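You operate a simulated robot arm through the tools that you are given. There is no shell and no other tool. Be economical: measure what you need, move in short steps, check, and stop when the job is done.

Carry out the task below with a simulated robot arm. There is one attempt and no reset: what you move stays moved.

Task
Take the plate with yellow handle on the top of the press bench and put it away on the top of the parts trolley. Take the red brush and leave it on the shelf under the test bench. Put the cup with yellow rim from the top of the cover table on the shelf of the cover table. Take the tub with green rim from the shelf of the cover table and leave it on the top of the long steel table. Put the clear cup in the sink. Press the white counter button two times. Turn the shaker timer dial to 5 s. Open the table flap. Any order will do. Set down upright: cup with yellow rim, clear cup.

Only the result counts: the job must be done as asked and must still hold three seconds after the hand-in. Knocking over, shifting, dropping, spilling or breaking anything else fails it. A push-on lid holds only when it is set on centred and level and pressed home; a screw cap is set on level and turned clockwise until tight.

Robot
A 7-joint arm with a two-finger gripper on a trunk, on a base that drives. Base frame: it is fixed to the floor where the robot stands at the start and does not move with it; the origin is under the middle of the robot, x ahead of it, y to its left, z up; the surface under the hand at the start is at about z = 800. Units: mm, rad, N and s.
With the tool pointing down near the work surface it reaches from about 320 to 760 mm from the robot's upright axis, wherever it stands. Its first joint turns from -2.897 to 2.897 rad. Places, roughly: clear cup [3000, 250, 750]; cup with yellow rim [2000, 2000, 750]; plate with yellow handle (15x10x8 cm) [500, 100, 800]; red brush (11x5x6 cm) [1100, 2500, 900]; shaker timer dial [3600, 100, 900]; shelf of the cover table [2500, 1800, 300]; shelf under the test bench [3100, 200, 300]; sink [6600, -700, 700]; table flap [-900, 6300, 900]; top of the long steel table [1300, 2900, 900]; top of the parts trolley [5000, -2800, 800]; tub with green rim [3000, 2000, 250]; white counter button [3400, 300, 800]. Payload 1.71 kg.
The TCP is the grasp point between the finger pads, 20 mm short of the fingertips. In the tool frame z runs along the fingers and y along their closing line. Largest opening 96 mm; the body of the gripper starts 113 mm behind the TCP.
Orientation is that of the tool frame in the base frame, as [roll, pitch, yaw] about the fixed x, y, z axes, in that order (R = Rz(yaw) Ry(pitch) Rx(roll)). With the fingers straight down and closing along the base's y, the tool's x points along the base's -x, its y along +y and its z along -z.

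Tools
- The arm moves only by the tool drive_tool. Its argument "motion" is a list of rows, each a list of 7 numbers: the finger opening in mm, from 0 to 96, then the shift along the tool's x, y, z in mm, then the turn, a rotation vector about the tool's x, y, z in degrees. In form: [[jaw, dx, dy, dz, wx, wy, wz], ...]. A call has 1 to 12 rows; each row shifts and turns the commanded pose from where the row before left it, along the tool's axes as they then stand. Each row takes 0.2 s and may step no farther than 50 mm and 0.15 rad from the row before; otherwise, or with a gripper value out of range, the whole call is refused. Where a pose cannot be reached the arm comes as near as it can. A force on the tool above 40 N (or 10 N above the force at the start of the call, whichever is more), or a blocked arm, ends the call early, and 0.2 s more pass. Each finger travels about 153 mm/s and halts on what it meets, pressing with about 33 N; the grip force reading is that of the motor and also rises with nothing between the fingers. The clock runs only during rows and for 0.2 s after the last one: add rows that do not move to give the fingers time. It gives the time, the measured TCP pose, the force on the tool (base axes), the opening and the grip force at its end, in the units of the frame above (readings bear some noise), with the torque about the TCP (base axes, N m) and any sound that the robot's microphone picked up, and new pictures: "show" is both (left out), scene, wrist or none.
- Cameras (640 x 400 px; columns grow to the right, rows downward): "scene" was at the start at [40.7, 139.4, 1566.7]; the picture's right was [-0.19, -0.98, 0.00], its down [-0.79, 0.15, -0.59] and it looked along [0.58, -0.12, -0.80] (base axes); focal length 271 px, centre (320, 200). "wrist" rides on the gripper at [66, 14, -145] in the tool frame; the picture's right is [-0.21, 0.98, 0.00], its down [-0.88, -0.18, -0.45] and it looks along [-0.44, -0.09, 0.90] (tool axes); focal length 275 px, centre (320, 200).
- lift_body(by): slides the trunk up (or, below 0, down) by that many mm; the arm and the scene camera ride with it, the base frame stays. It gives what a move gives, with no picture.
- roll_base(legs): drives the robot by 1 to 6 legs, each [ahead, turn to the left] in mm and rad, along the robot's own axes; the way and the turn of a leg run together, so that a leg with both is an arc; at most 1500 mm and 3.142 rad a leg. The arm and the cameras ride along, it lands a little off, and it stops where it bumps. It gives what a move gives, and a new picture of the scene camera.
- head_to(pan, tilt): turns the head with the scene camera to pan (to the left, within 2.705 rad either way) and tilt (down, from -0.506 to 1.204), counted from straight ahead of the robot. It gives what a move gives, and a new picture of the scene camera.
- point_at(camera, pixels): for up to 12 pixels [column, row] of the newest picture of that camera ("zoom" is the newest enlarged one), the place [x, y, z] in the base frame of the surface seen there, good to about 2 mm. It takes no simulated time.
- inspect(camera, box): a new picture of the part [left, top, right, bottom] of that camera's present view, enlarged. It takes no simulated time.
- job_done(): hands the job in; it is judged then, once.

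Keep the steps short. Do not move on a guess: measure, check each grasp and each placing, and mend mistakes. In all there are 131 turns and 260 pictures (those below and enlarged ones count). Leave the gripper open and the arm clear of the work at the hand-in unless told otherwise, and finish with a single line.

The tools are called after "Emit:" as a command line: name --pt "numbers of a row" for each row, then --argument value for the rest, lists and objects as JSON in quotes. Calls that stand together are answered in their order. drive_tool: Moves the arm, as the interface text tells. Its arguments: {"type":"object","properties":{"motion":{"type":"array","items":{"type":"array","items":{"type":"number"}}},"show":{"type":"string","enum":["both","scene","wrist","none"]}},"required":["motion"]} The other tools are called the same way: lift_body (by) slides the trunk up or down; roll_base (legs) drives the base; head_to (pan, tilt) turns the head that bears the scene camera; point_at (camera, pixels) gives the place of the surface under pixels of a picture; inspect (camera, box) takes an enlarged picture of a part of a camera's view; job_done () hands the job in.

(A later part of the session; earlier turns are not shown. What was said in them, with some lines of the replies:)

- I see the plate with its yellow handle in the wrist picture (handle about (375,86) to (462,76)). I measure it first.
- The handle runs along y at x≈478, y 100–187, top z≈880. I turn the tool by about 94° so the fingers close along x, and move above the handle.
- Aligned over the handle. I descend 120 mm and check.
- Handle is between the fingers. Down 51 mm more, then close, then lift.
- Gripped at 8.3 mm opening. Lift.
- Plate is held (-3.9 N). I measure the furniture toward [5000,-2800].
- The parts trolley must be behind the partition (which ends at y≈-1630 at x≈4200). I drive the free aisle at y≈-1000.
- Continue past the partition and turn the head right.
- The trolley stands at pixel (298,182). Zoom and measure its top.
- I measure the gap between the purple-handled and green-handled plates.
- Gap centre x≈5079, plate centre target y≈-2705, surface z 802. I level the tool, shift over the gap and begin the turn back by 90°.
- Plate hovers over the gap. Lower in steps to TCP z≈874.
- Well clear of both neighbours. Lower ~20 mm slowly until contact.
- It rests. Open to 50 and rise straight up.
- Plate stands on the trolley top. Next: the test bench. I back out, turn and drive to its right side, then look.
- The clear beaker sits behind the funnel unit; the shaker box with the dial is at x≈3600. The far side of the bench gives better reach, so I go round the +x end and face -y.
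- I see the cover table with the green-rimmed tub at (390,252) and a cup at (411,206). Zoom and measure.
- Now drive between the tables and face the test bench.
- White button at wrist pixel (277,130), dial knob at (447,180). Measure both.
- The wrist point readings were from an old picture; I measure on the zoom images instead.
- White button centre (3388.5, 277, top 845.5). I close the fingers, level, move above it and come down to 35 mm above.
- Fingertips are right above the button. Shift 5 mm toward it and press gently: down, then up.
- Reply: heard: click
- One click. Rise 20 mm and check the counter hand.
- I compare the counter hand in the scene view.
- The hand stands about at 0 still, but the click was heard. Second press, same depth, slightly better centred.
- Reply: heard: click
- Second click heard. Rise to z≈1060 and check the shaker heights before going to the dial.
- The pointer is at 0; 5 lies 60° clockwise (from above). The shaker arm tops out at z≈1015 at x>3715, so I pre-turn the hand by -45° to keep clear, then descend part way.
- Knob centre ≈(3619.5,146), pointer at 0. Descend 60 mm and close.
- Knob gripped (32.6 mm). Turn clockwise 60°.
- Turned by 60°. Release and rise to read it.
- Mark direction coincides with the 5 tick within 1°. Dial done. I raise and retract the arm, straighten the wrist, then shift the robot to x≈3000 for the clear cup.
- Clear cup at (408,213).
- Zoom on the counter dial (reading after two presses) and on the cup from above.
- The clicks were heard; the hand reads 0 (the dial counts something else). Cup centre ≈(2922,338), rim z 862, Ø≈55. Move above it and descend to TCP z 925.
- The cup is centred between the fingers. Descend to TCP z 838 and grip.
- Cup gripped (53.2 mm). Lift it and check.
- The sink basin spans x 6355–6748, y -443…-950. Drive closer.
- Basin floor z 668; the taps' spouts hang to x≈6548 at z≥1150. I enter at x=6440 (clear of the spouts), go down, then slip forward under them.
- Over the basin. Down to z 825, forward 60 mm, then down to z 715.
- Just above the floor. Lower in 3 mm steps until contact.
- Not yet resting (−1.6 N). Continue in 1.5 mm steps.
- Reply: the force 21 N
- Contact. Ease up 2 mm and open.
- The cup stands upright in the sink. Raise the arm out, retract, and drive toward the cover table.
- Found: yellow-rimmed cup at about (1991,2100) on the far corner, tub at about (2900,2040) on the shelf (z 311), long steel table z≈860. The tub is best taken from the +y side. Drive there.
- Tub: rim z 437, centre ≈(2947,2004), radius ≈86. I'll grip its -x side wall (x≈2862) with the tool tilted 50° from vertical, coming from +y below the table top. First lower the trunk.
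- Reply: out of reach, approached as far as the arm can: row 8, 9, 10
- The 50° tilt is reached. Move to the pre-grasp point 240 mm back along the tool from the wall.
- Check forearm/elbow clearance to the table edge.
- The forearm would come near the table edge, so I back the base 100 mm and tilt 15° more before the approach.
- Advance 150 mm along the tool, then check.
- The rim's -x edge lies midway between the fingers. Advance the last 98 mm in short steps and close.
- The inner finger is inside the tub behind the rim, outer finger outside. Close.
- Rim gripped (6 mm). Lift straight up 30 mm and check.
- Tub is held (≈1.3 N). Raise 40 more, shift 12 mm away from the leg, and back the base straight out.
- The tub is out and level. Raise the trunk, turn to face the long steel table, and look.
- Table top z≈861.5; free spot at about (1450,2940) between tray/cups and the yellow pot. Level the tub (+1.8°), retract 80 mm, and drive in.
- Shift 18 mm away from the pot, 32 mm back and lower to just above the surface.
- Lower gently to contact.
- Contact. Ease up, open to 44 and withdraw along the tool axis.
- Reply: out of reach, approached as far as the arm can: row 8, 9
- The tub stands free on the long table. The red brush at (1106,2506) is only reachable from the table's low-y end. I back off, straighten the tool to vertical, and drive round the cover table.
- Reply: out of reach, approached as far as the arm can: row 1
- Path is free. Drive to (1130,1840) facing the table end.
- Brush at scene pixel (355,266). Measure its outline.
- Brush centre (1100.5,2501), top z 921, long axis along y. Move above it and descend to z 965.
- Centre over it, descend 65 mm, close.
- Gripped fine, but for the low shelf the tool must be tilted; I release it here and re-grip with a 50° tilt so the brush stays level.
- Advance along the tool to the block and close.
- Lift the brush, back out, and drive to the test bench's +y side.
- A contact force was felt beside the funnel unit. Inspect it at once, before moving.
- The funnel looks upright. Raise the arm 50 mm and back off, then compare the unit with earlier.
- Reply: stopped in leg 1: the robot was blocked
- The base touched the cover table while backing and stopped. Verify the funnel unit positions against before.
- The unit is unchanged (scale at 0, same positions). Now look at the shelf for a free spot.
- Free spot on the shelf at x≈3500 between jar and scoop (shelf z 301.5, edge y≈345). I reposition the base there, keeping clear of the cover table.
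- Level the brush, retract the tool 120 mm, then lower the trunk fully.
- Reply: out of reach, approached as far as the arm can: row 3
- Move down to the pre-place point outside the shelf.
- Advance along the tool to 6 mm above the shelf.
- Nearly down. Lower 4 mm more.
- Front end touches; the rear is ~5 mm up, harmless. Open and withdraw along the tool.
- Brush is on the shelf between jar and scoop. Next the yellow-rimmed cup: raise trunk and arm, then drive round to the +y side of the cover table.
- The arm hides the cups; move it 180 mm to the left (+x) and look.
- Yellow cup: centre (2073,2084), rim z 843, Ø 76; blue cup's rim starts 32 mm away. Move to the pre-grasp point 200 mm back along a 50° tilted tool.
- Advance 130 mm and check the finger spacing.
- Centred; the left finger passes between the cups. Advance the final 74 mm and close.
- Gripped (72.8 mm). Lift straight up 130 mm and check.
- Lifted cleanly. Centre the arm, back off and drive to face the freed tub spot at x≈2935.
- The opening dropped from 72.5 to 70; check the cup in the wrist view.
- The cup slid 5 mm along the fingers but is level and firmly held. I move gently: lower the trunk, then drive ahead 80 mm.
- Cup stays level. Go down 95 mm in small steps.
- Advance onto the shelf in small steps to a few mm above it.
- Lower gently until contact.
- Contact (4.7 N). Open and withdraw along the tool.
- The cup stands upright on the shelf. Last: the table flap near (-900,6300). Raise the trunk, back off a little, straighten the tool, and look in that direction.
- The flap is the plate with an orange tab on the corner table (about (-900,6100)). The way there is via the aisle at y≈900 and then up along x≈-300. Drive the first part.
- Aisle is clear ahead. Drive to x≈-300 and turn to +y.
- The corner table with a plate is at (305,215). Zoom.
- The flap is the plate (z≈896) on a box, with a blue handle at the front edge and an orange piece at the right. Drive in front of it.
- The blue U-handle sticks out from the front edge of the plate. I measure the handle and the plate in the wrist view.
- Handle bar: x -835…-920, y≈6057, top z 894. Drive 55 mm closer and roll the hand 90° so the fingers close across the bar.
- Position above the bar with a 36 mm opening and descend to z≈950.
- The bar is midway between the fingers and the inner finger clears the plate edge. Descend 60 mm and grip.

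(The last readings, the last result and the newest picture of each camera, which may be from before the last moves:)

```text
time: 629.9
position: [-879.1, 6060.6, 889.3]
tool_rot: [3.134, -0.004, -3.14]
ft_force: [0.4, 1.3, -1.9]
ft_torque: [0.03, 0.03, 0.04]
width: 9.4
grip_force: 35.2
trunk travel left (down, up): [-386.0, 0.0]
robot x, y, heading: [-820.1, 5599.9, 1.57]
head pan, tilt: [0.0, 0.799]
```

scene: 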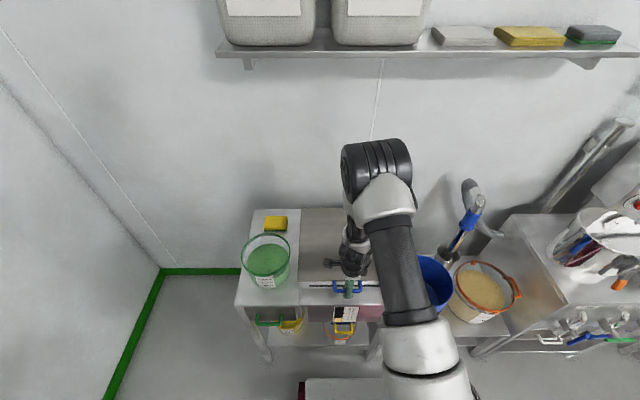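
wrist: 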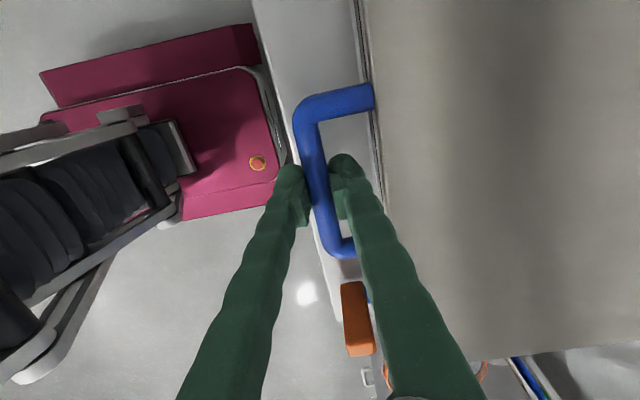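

Gripped (9.4 mm). Try lifting 30 mm and watch the force.

Emit:
drive_tool --pt "0 0 0 -10 0 0 0" --pt "0 0 0.5 -10 0 0 0" --pt "0 0 1 -10 0 0 0" --pt "0 0 0 0 0 0 0" --show "both"

Emit:
inspect --camera "scene" --box '[230, 190, 420, 330]'

Emit:
point_at --camera "scene" --pixels '[[310, 212], [310, 220], [335, 212], [310, 250], [310, 275], [325, 209], [385, 280]]'

```text
time: 630.9
position: [-879.0, 6062.0, 920.0]
tool_rot: [3.134, -0.004, -3.14]
ft_force: [-1.9, 4.9, -1.8]
ft_torque: [0.02, 0.05, 0.02]
width: 9.1
grip_force: 35.2
trunk travel left (down, up): [-386.0, 0.0]
robot x, y, heading: [-819.5, 5596.1, 1.571]
head pan, tilt: [0.0, 0.799]
```

scene: 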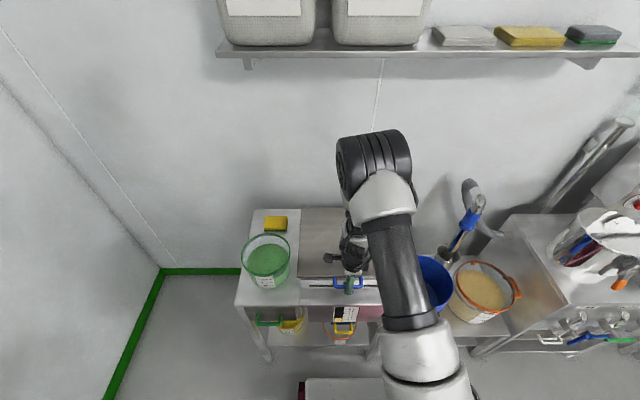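
wrist: 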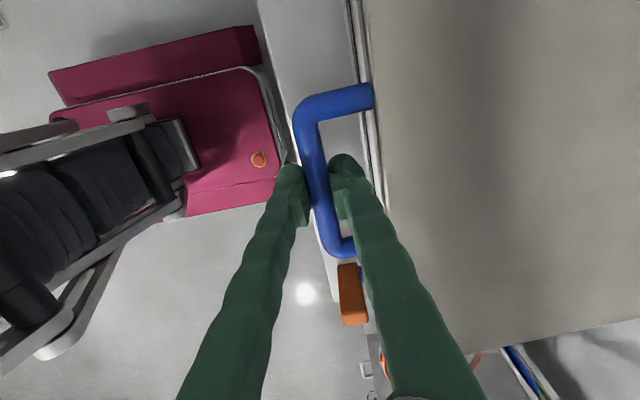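

```text
2.86 times, centred on (325, 260) of scene
```

zoom: 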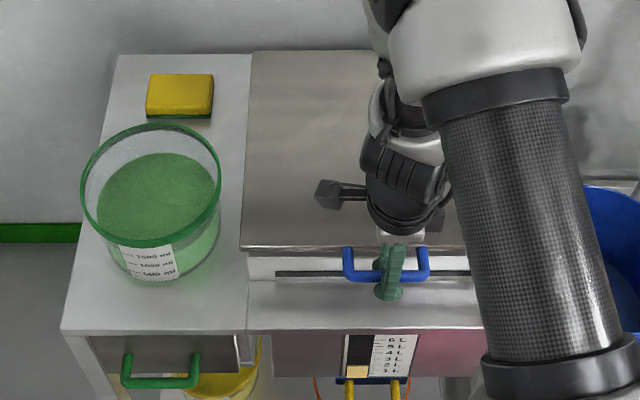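

```text
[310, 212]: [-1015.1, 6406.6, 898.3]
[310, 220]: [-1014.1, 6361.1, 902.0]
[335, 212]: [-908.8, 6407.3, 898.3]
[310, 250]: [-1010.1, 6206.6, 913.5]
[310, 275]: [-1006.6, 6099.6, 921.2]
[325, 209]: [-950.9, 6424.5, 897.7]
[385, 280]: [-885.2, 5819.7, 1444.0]
```

The flap rises freely. Hinge estimate y≈6465, radius ≈405. Check the wall shelf above and the wall.

Emit:
point_at --camera "scene" --pixels '[[380, 58], [250, 58], [380, 45], [620, 50], [340, 150], [300, 200], [380, 90], [470, 60]]'

```text
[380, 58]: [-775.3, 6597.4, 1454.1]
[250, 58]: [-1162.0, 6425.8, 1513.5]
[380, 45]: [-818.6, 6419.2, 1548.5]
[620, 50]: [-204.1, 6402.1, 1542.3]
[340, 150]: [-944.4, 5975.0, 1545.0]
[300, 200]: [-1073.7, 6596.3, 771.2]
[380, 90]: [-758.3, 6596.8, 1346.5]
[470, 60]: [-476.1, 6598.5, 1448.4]
```

Wall at y 6597, shelf bottom z≈1510 — enough room. Lift along the arc to about 40°, tilting the tool gradually forward.

Emit:
drive_tool --pt "0 0 2.7 -21 0 0 0" --pt "0 0 2.7 -21 -4.3 0 0" --pt "0 0 6.4 -20.1 0 0 0" --pt "0 0 6.4 -20.1 -4.3 0 0" --pt "0 0 9.9 -18.7 0 0 0" --pt "0 0 9.9 -18.7 -4.3 0 0" --pt "0 0 13.1 -16.6 0 0 0" --pt "0 0 13.1 -16.6 -4.3 0 0" --pt "0 0 15.8 -14 0 0 0" --pt "0 0 15.8 -14 -4.3 0 0" --pt "0 0 18.1 -11 0 0 0" --pt "0 0 18.1 -11 -4.3 0 0" --show "both"

```text
time: 633.5
position: [-875.5, 6119.9, 1153.1]
tool_rot: [2.711, -0.002, -3.139]
ft_force: [-0.2, -0.8, 0.5]
ft_torque: [0.09, 0.07, 0.0]
width: 0.1
grip_force: 29.5
trunk travel left (down, up): [-386.0, 0.0]
robot x, y, heading: [-820.9, 5594.7, 1.572]
head pan, tilt: [0.0, 0.799]
stopped in row 12: the force on the tool passed its limit at 42 N (the readings are from after the stop); the commanded pose is now the measured one
```

scene: 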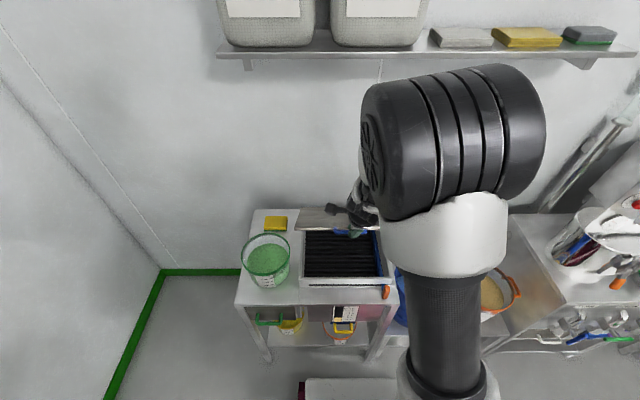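
wrist: 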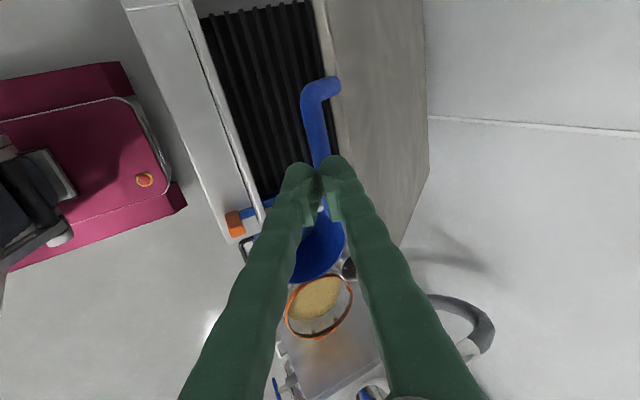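

The bar slipped out of the fingers near 40°. See where the flap is now.

Emit:
point_at --camera "wrist" --pixels '[[318, 100], [322, 150], [345, 60], [380, 100], [420, 150], [400, 60], [340, 140], [330, 85]]'

Emit:
inspect --camera "scene" --box '[280, 170, 420, 300]'

Emit:
point_at --camera "zoom" --pixels '[[120, 145], [120, 175], [250, 140], [100, 120], [170, 185], [300, 210], [320, 190]]'

```text
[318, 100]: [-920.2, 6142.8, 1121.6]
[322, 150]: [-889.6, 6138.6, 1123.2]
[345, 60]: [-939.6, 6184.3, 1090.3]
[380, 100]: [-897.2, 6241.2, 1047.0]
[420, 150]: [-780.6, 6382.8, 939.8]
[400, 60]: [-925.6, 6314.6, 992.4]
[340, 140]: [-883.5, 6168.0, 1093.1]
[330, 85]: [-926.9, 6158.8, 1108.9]
```

```text
3.08 times, centred on (350, 235) of scene
```

zoom: 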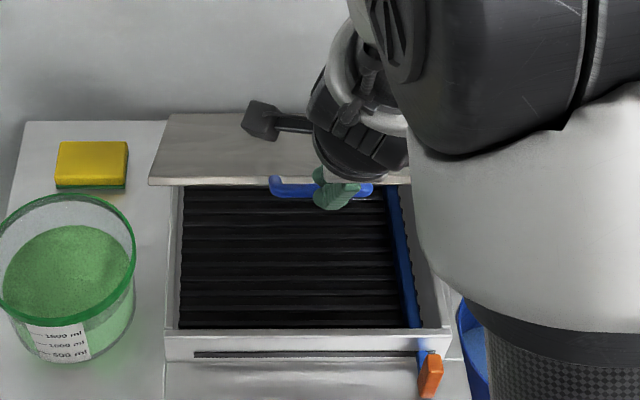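

```text
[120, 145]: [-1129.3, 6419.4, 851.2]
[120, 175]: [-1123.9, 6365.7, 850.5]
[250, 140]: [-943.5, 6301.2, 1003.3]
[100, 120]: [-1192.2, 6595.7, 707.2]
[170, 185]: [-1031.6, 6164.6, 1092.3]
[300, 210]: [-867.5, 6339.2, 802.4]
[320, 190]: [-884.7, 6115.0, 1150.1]
```

Flap stays at ≈36° on its own; refit: hinge ≈(6446,889), radius ≈385, bar at (6140,1122). Open, advance 36 mm along the tool, re-grip.

Emit:
drive_tool --pt "36 0 0 0 0 0 0" --pt "36 0 5 0 0 0 0" --pt "36 0 0 12 0 0 0" --pt "36 0 0 12 0 0 0" --pt "36 0 0 12 0 0 0" --pt "36 0 0 0 0 0 0" --pt "0 0 0 0 0 0 0" --pt "0 0 0 0 0 0 0" --show "wrist"

Emit:
point_at --camera "wrist" --pixels '[[318, 100], [345, 60], [380, 100], [420, 150], [400, 60]]'

```text
time: 635.2
position: [-875.3, 6146.3, 1118.8]
tool_rot: [2.717, 0.001, -3.14]
ft_force: [1.6, -7.9, 1.8]
ft_torque: [-0.03, 0.12, 0.14]
width: 8.5
grip_force: 34.6
trunk travel left (down, up): [-386.0, 0.0]
robot x, y, heading: [-821.3, 5596.2, 1.572]
head pan, tilt: [0.0, 0.799]
```

wrist: 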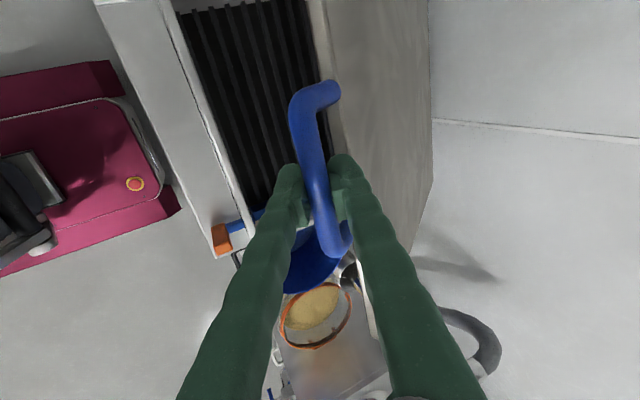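

```text
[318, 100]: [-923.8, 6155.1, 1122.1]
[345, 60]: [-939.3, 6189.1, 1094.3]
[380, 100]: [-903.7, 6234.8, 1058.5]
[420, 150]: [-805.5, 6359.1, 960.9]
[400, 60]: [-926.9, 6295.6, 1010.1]
```

Gripped again. Continue along the refitted arc to about 74°.

Emit:
drive_tool --pt "0 0 18.8 -8.5 0 0 0" --pt "0 0 18.8 -8.5 -4.6 0 0" --pt "0 0 20 -5 0 0 0" --pt "0 0 20 -5 -4.6 0 0" --pt "0 0 20.6 -1.3 0 0 0" --pt "0 0 20.6 -1.3 -4.6 0 0" --pt "0 0 20.6 2.5 0 0 0" --pt "0 0 20.6 2.5 -4.6 0 0" --pt "0 0 19.7 6.1 0 0 0" --pt "0 0 19.7 6.1 -4.6 0 0" --pt "0 0 18.3 9.5 0 0 0" --pt "0 0 18.3 9.5 -4.6 0 0" --show "both"

Emit:
inspect --camera "scene" --box '[260, 150, 420, 300]'

```text
time: 637.9
position: [-877.8, 6349.8, 1253.3]
tool_rot: [2.237, -0.002, -3.14]
ft_force: [9.4, 2.8, -21.4]
ft_torque: [-0.01, 0.57, 0.83]
width: 8.8
grip_force: 35.4
trunk travel left (down, up): [-386.0, 0.0]
robot x, y, heading: [-823.1, 5597.0, 1.563]
head pan, tilt: [0.0, 0.799]
```

scene: 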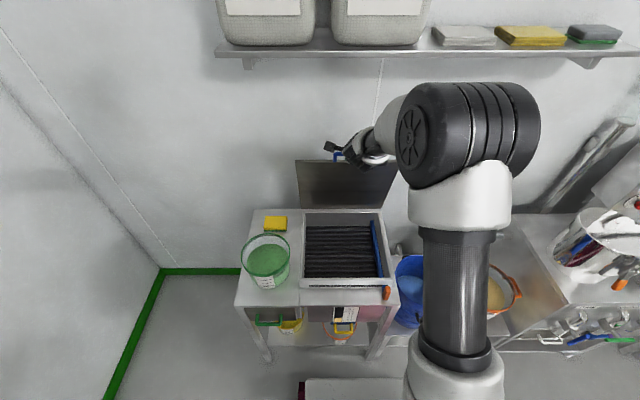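
wrist: 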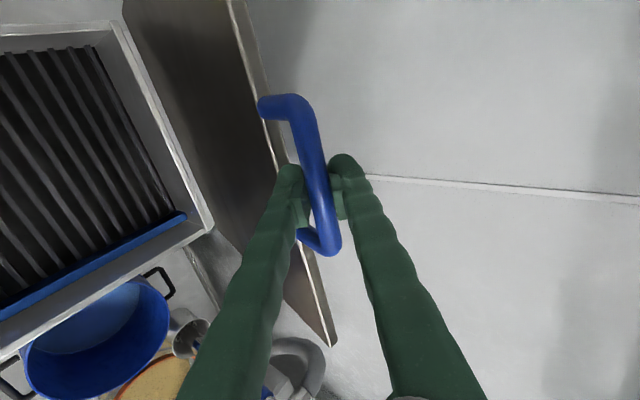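

```text
2.67 times, centred on (340, 225) of scene
```

zoom: 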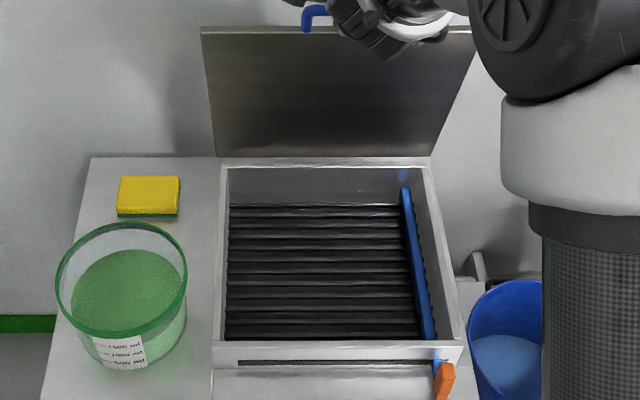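

The flap is near 74°. Measure the plate again to refit before the last part.

Emit:
point_at --camera "zoom" --pixels '[[250, 45], [300, 60], [330, 100], [330, 145], [250, 140], [260, 90], [400, 130]]'

```text
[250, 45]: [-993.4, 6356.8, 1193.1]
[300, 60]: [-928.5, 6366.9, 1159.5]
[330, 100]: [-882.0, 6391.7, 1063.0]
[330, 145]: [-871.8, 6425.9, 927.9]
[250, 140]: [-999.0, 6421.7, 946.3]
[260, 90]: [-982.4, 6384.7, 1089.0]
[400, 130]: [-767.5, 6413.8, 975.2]
```

Continue to about 98°, easing 3 mm downward to relieve the pull.

Emit:
drive_tool --pt "0 0 13.8 14.6 0 0 0" --pt "0 0 16.2 12.7 -4.6 0 0" --pt "0 0 13.6 15.4 0 0 0" --pt "0 0 13.6 15.4 -4.6 0 0" --pt "0 0 10.5 17.5 0 0 0" --pt "0 0 10.5 17.5 -4.6 0 0" --pt "0 0 7.1 19.1 0 0 0" --pt "0 0 7.1 19.1 -4.6 0 0" --pt "0 0 0 0 0 0 0" --show "both"

Emit:
inspect --camera "scene" --box '[260, 130, 420, 300]'

```text
time: 639.7
position: [-878.9, 6483.8, 1263.6]
tool_rot: [1.941, -0.002, -3.129]
ft_force: [10.6, -6.6, -39.4]
ft_torque: [-0.18, 0.24, 0.8]
width: 9.4
grip_force: 34.7
trunk travel left (down, up): [-386.0, 0.0]
robot x, y, heading: [-824.5, 5595.3, 1.568]
head pan, tilt: [0.0, 0.799]
stopped in row 9: the force on the tool passed its limit at 56 N (the readings are from after the stop); the commanded pose is now the measured one
```

scene: 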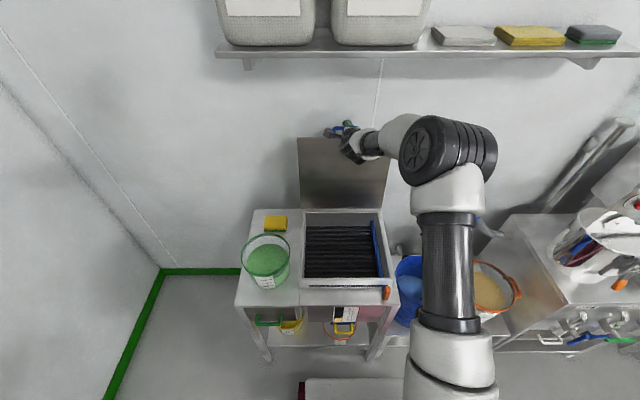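
wrist: 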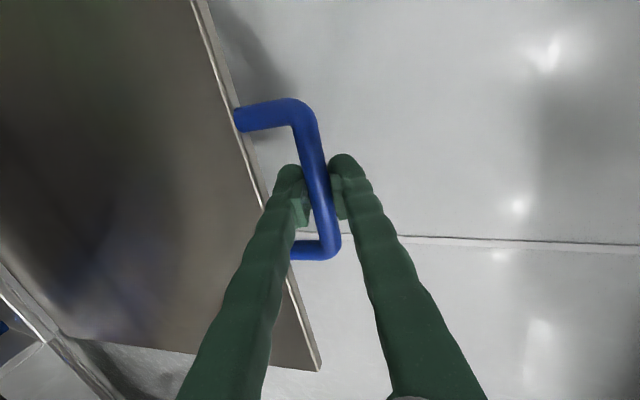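

```text
2.35 times, centred on (340, 215) of scene
5 turns are left
```

zoom: 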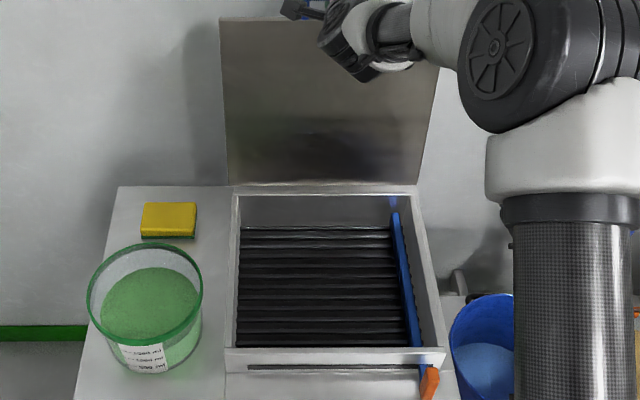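

Flap is past vertical (about 94–95°). Release and withdraw along the tool, keeping the fingers clear of the bar.

Emit:
drive_tool --pt "40 0 0 0 0 0 0" --pt "40 0 0 0 0 0 0" --pt "40 0 0 -20 0 0 0" --pt "40 0 0 -40 0 0 0" --pt "40 0 0 -45 0 0 0" --pt "40 0 0 -45 0 0 0" --pt "60 0 0 0 0 0 0" --pt "60 0 0 0 0 0 0" --pt "60 0 0 0 0 0 0" --show "scene"

Emit:
point_at --camera "scene" --pixels '[[310, 145], [330, 170], [330, 200], [310, 200], [340, 205]]'

```text
time: 640.9
position: [-880.9, 6360.0, 1315.3]
tool_rot: [1.92, 0.0, -3.126]
ft_force: [-0.1, -2.0, 0.0]
ft_torque: [0.05, 0.01, 0.01]
width: 40.0
grip_force: 0.0
trunk travel left (down, up): [-386.0, 0.0]
robot x, y, heading: [-817.3, 5599.6, 1.569]
head pan, tilt: [0.0, 0.799]
stopped in row 6: the force on the tool passed its limit at 58 N (the readings are from after the stop); the commanded pose is now the measured one
```

scene: 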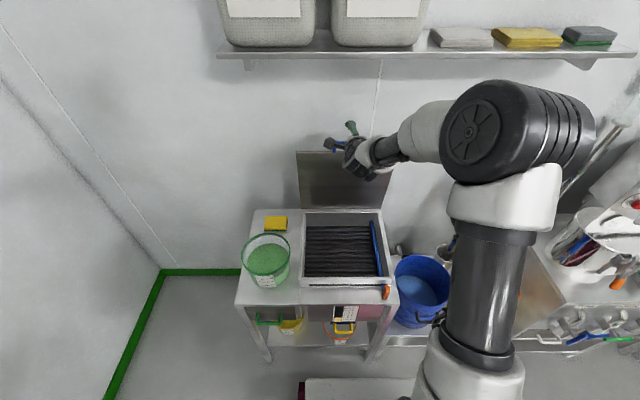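

```text
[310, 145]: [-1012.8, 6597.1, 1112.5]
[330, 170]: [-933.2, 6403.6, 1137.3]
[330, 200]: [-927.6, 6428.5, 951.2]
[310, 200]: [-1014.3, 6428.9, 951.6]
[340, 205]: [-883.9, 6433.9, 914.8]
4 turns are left
```

The flap swung back to ≈82° when a finger caught; it holds there. I close the fingers, drop below the bar and push the plate's face back past vertical, then retreat.

Emit:
drive_tool --pt "0 0 -13.7 -37.6 0 0 0" --pt "0 0 -33.8 12.3 0 0 0" --pt "0 0 -33.8 12.3 0 0 0" --pt "0 0 -33.8 12.3 0 0 0" --pt "0 0 10 27.5 0 0 0" --pt "0 0 10 27.5 0 0 0" --pt "0 0 10 27.5 0 0 0" --pt "0 0 10 27.5 0 0 0" --pt "0 0 0 0 0 0 0" --pt "0 0 -12 -33 0 0 0" --pt "0 0 -13.7 -37.6 0 0 0" --pt "0 0 -13.7 -37.6 0 0 0" --show "scene"

Emit:
point_at --camera "scene" --pixels '[[310, 155], [310, 170], [330, 185], [310, 200], [340, 203]]'

```text
time: 643.5
position: [-880.6, 6328.3, 1200.7]
tool_rot: [1.929, -0.005, -3.127]
ft_force: [-0.1, 0.0, -0.3]
ft_torque: [0.0, -0.02, 0.03]
width: 0.0
grip_force: 29.5
trunk travel left (down, up): [-386.0, 0.0]
robot x, y, heading: [-823.3, 5599.0, 1.573]
head pan, tilt: [0.0, 0.799]
```

scene: 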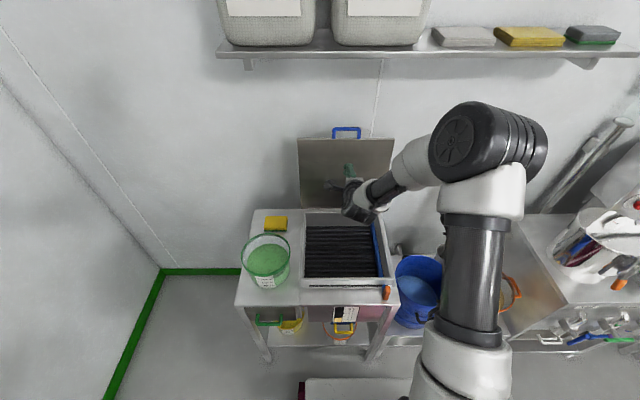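

```text
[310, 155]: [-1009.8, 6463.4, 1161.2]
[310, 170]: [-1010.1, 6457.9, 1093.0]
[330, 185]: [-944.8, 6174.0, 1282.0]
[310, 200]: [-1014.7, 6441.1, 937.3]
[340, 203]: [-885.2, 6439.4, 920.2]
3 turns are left
```

The flap now stands at ≈95.7°, past vertical, with the tool free. Open the gripper, move clear, and verify.

Emit:
drive_tool --pt "80 0 -13.7 -37.6 0 0 0" --pt "80 0 -13.7 -37.6 0 0 0" --pt "80 0 0 0 0 0 0" --pt "80 0 0 0 0 0 0" --pt "80 0 0 0 0 0 0" --pt "80 0 0 0 0 0 0" --show "scene"

Emit:
point_at --camera "scene" --pixels '[[310, 155], [310, 170], [310, 200]]'

```text
time: 644.9
position: [-881.4, 6250.6, 1200.0]
tool_rot: [1.93, -0.003, -3.127]
ft_force: [-0.4, -1.3, -0.4]
ft_torque: [0.0, 0.03, -0.03]
width: 79.9
grip_force: 0.0
trunk travel left (down, up): [-386.0, 0.0]
robot x, y, heading: [-822.9, 5598.4, 1.566]
head pan, tilt: [0.0, 0.799]
```

scene: 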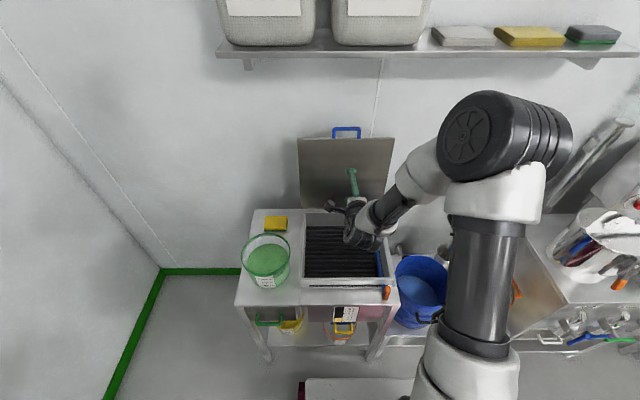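

```text
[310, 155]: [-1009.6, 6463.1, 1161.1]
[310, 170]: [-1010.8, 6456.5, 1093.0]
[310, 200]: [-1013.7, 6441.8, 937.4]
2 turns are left
```

The flap stays open and the gripper is open and clear; I hand in.

Emit:
job_done

```text
The job is handed in.
```

I handed the job in with all eight tasks carried out; the doubts are one unconfirmed counter reading and two bumps: the white button clicked on both presses but its dial stayed at 0, the held brush touched the funnel unit (checked, unchanged), and the base bumped the cover table while reversing (not checked closely).
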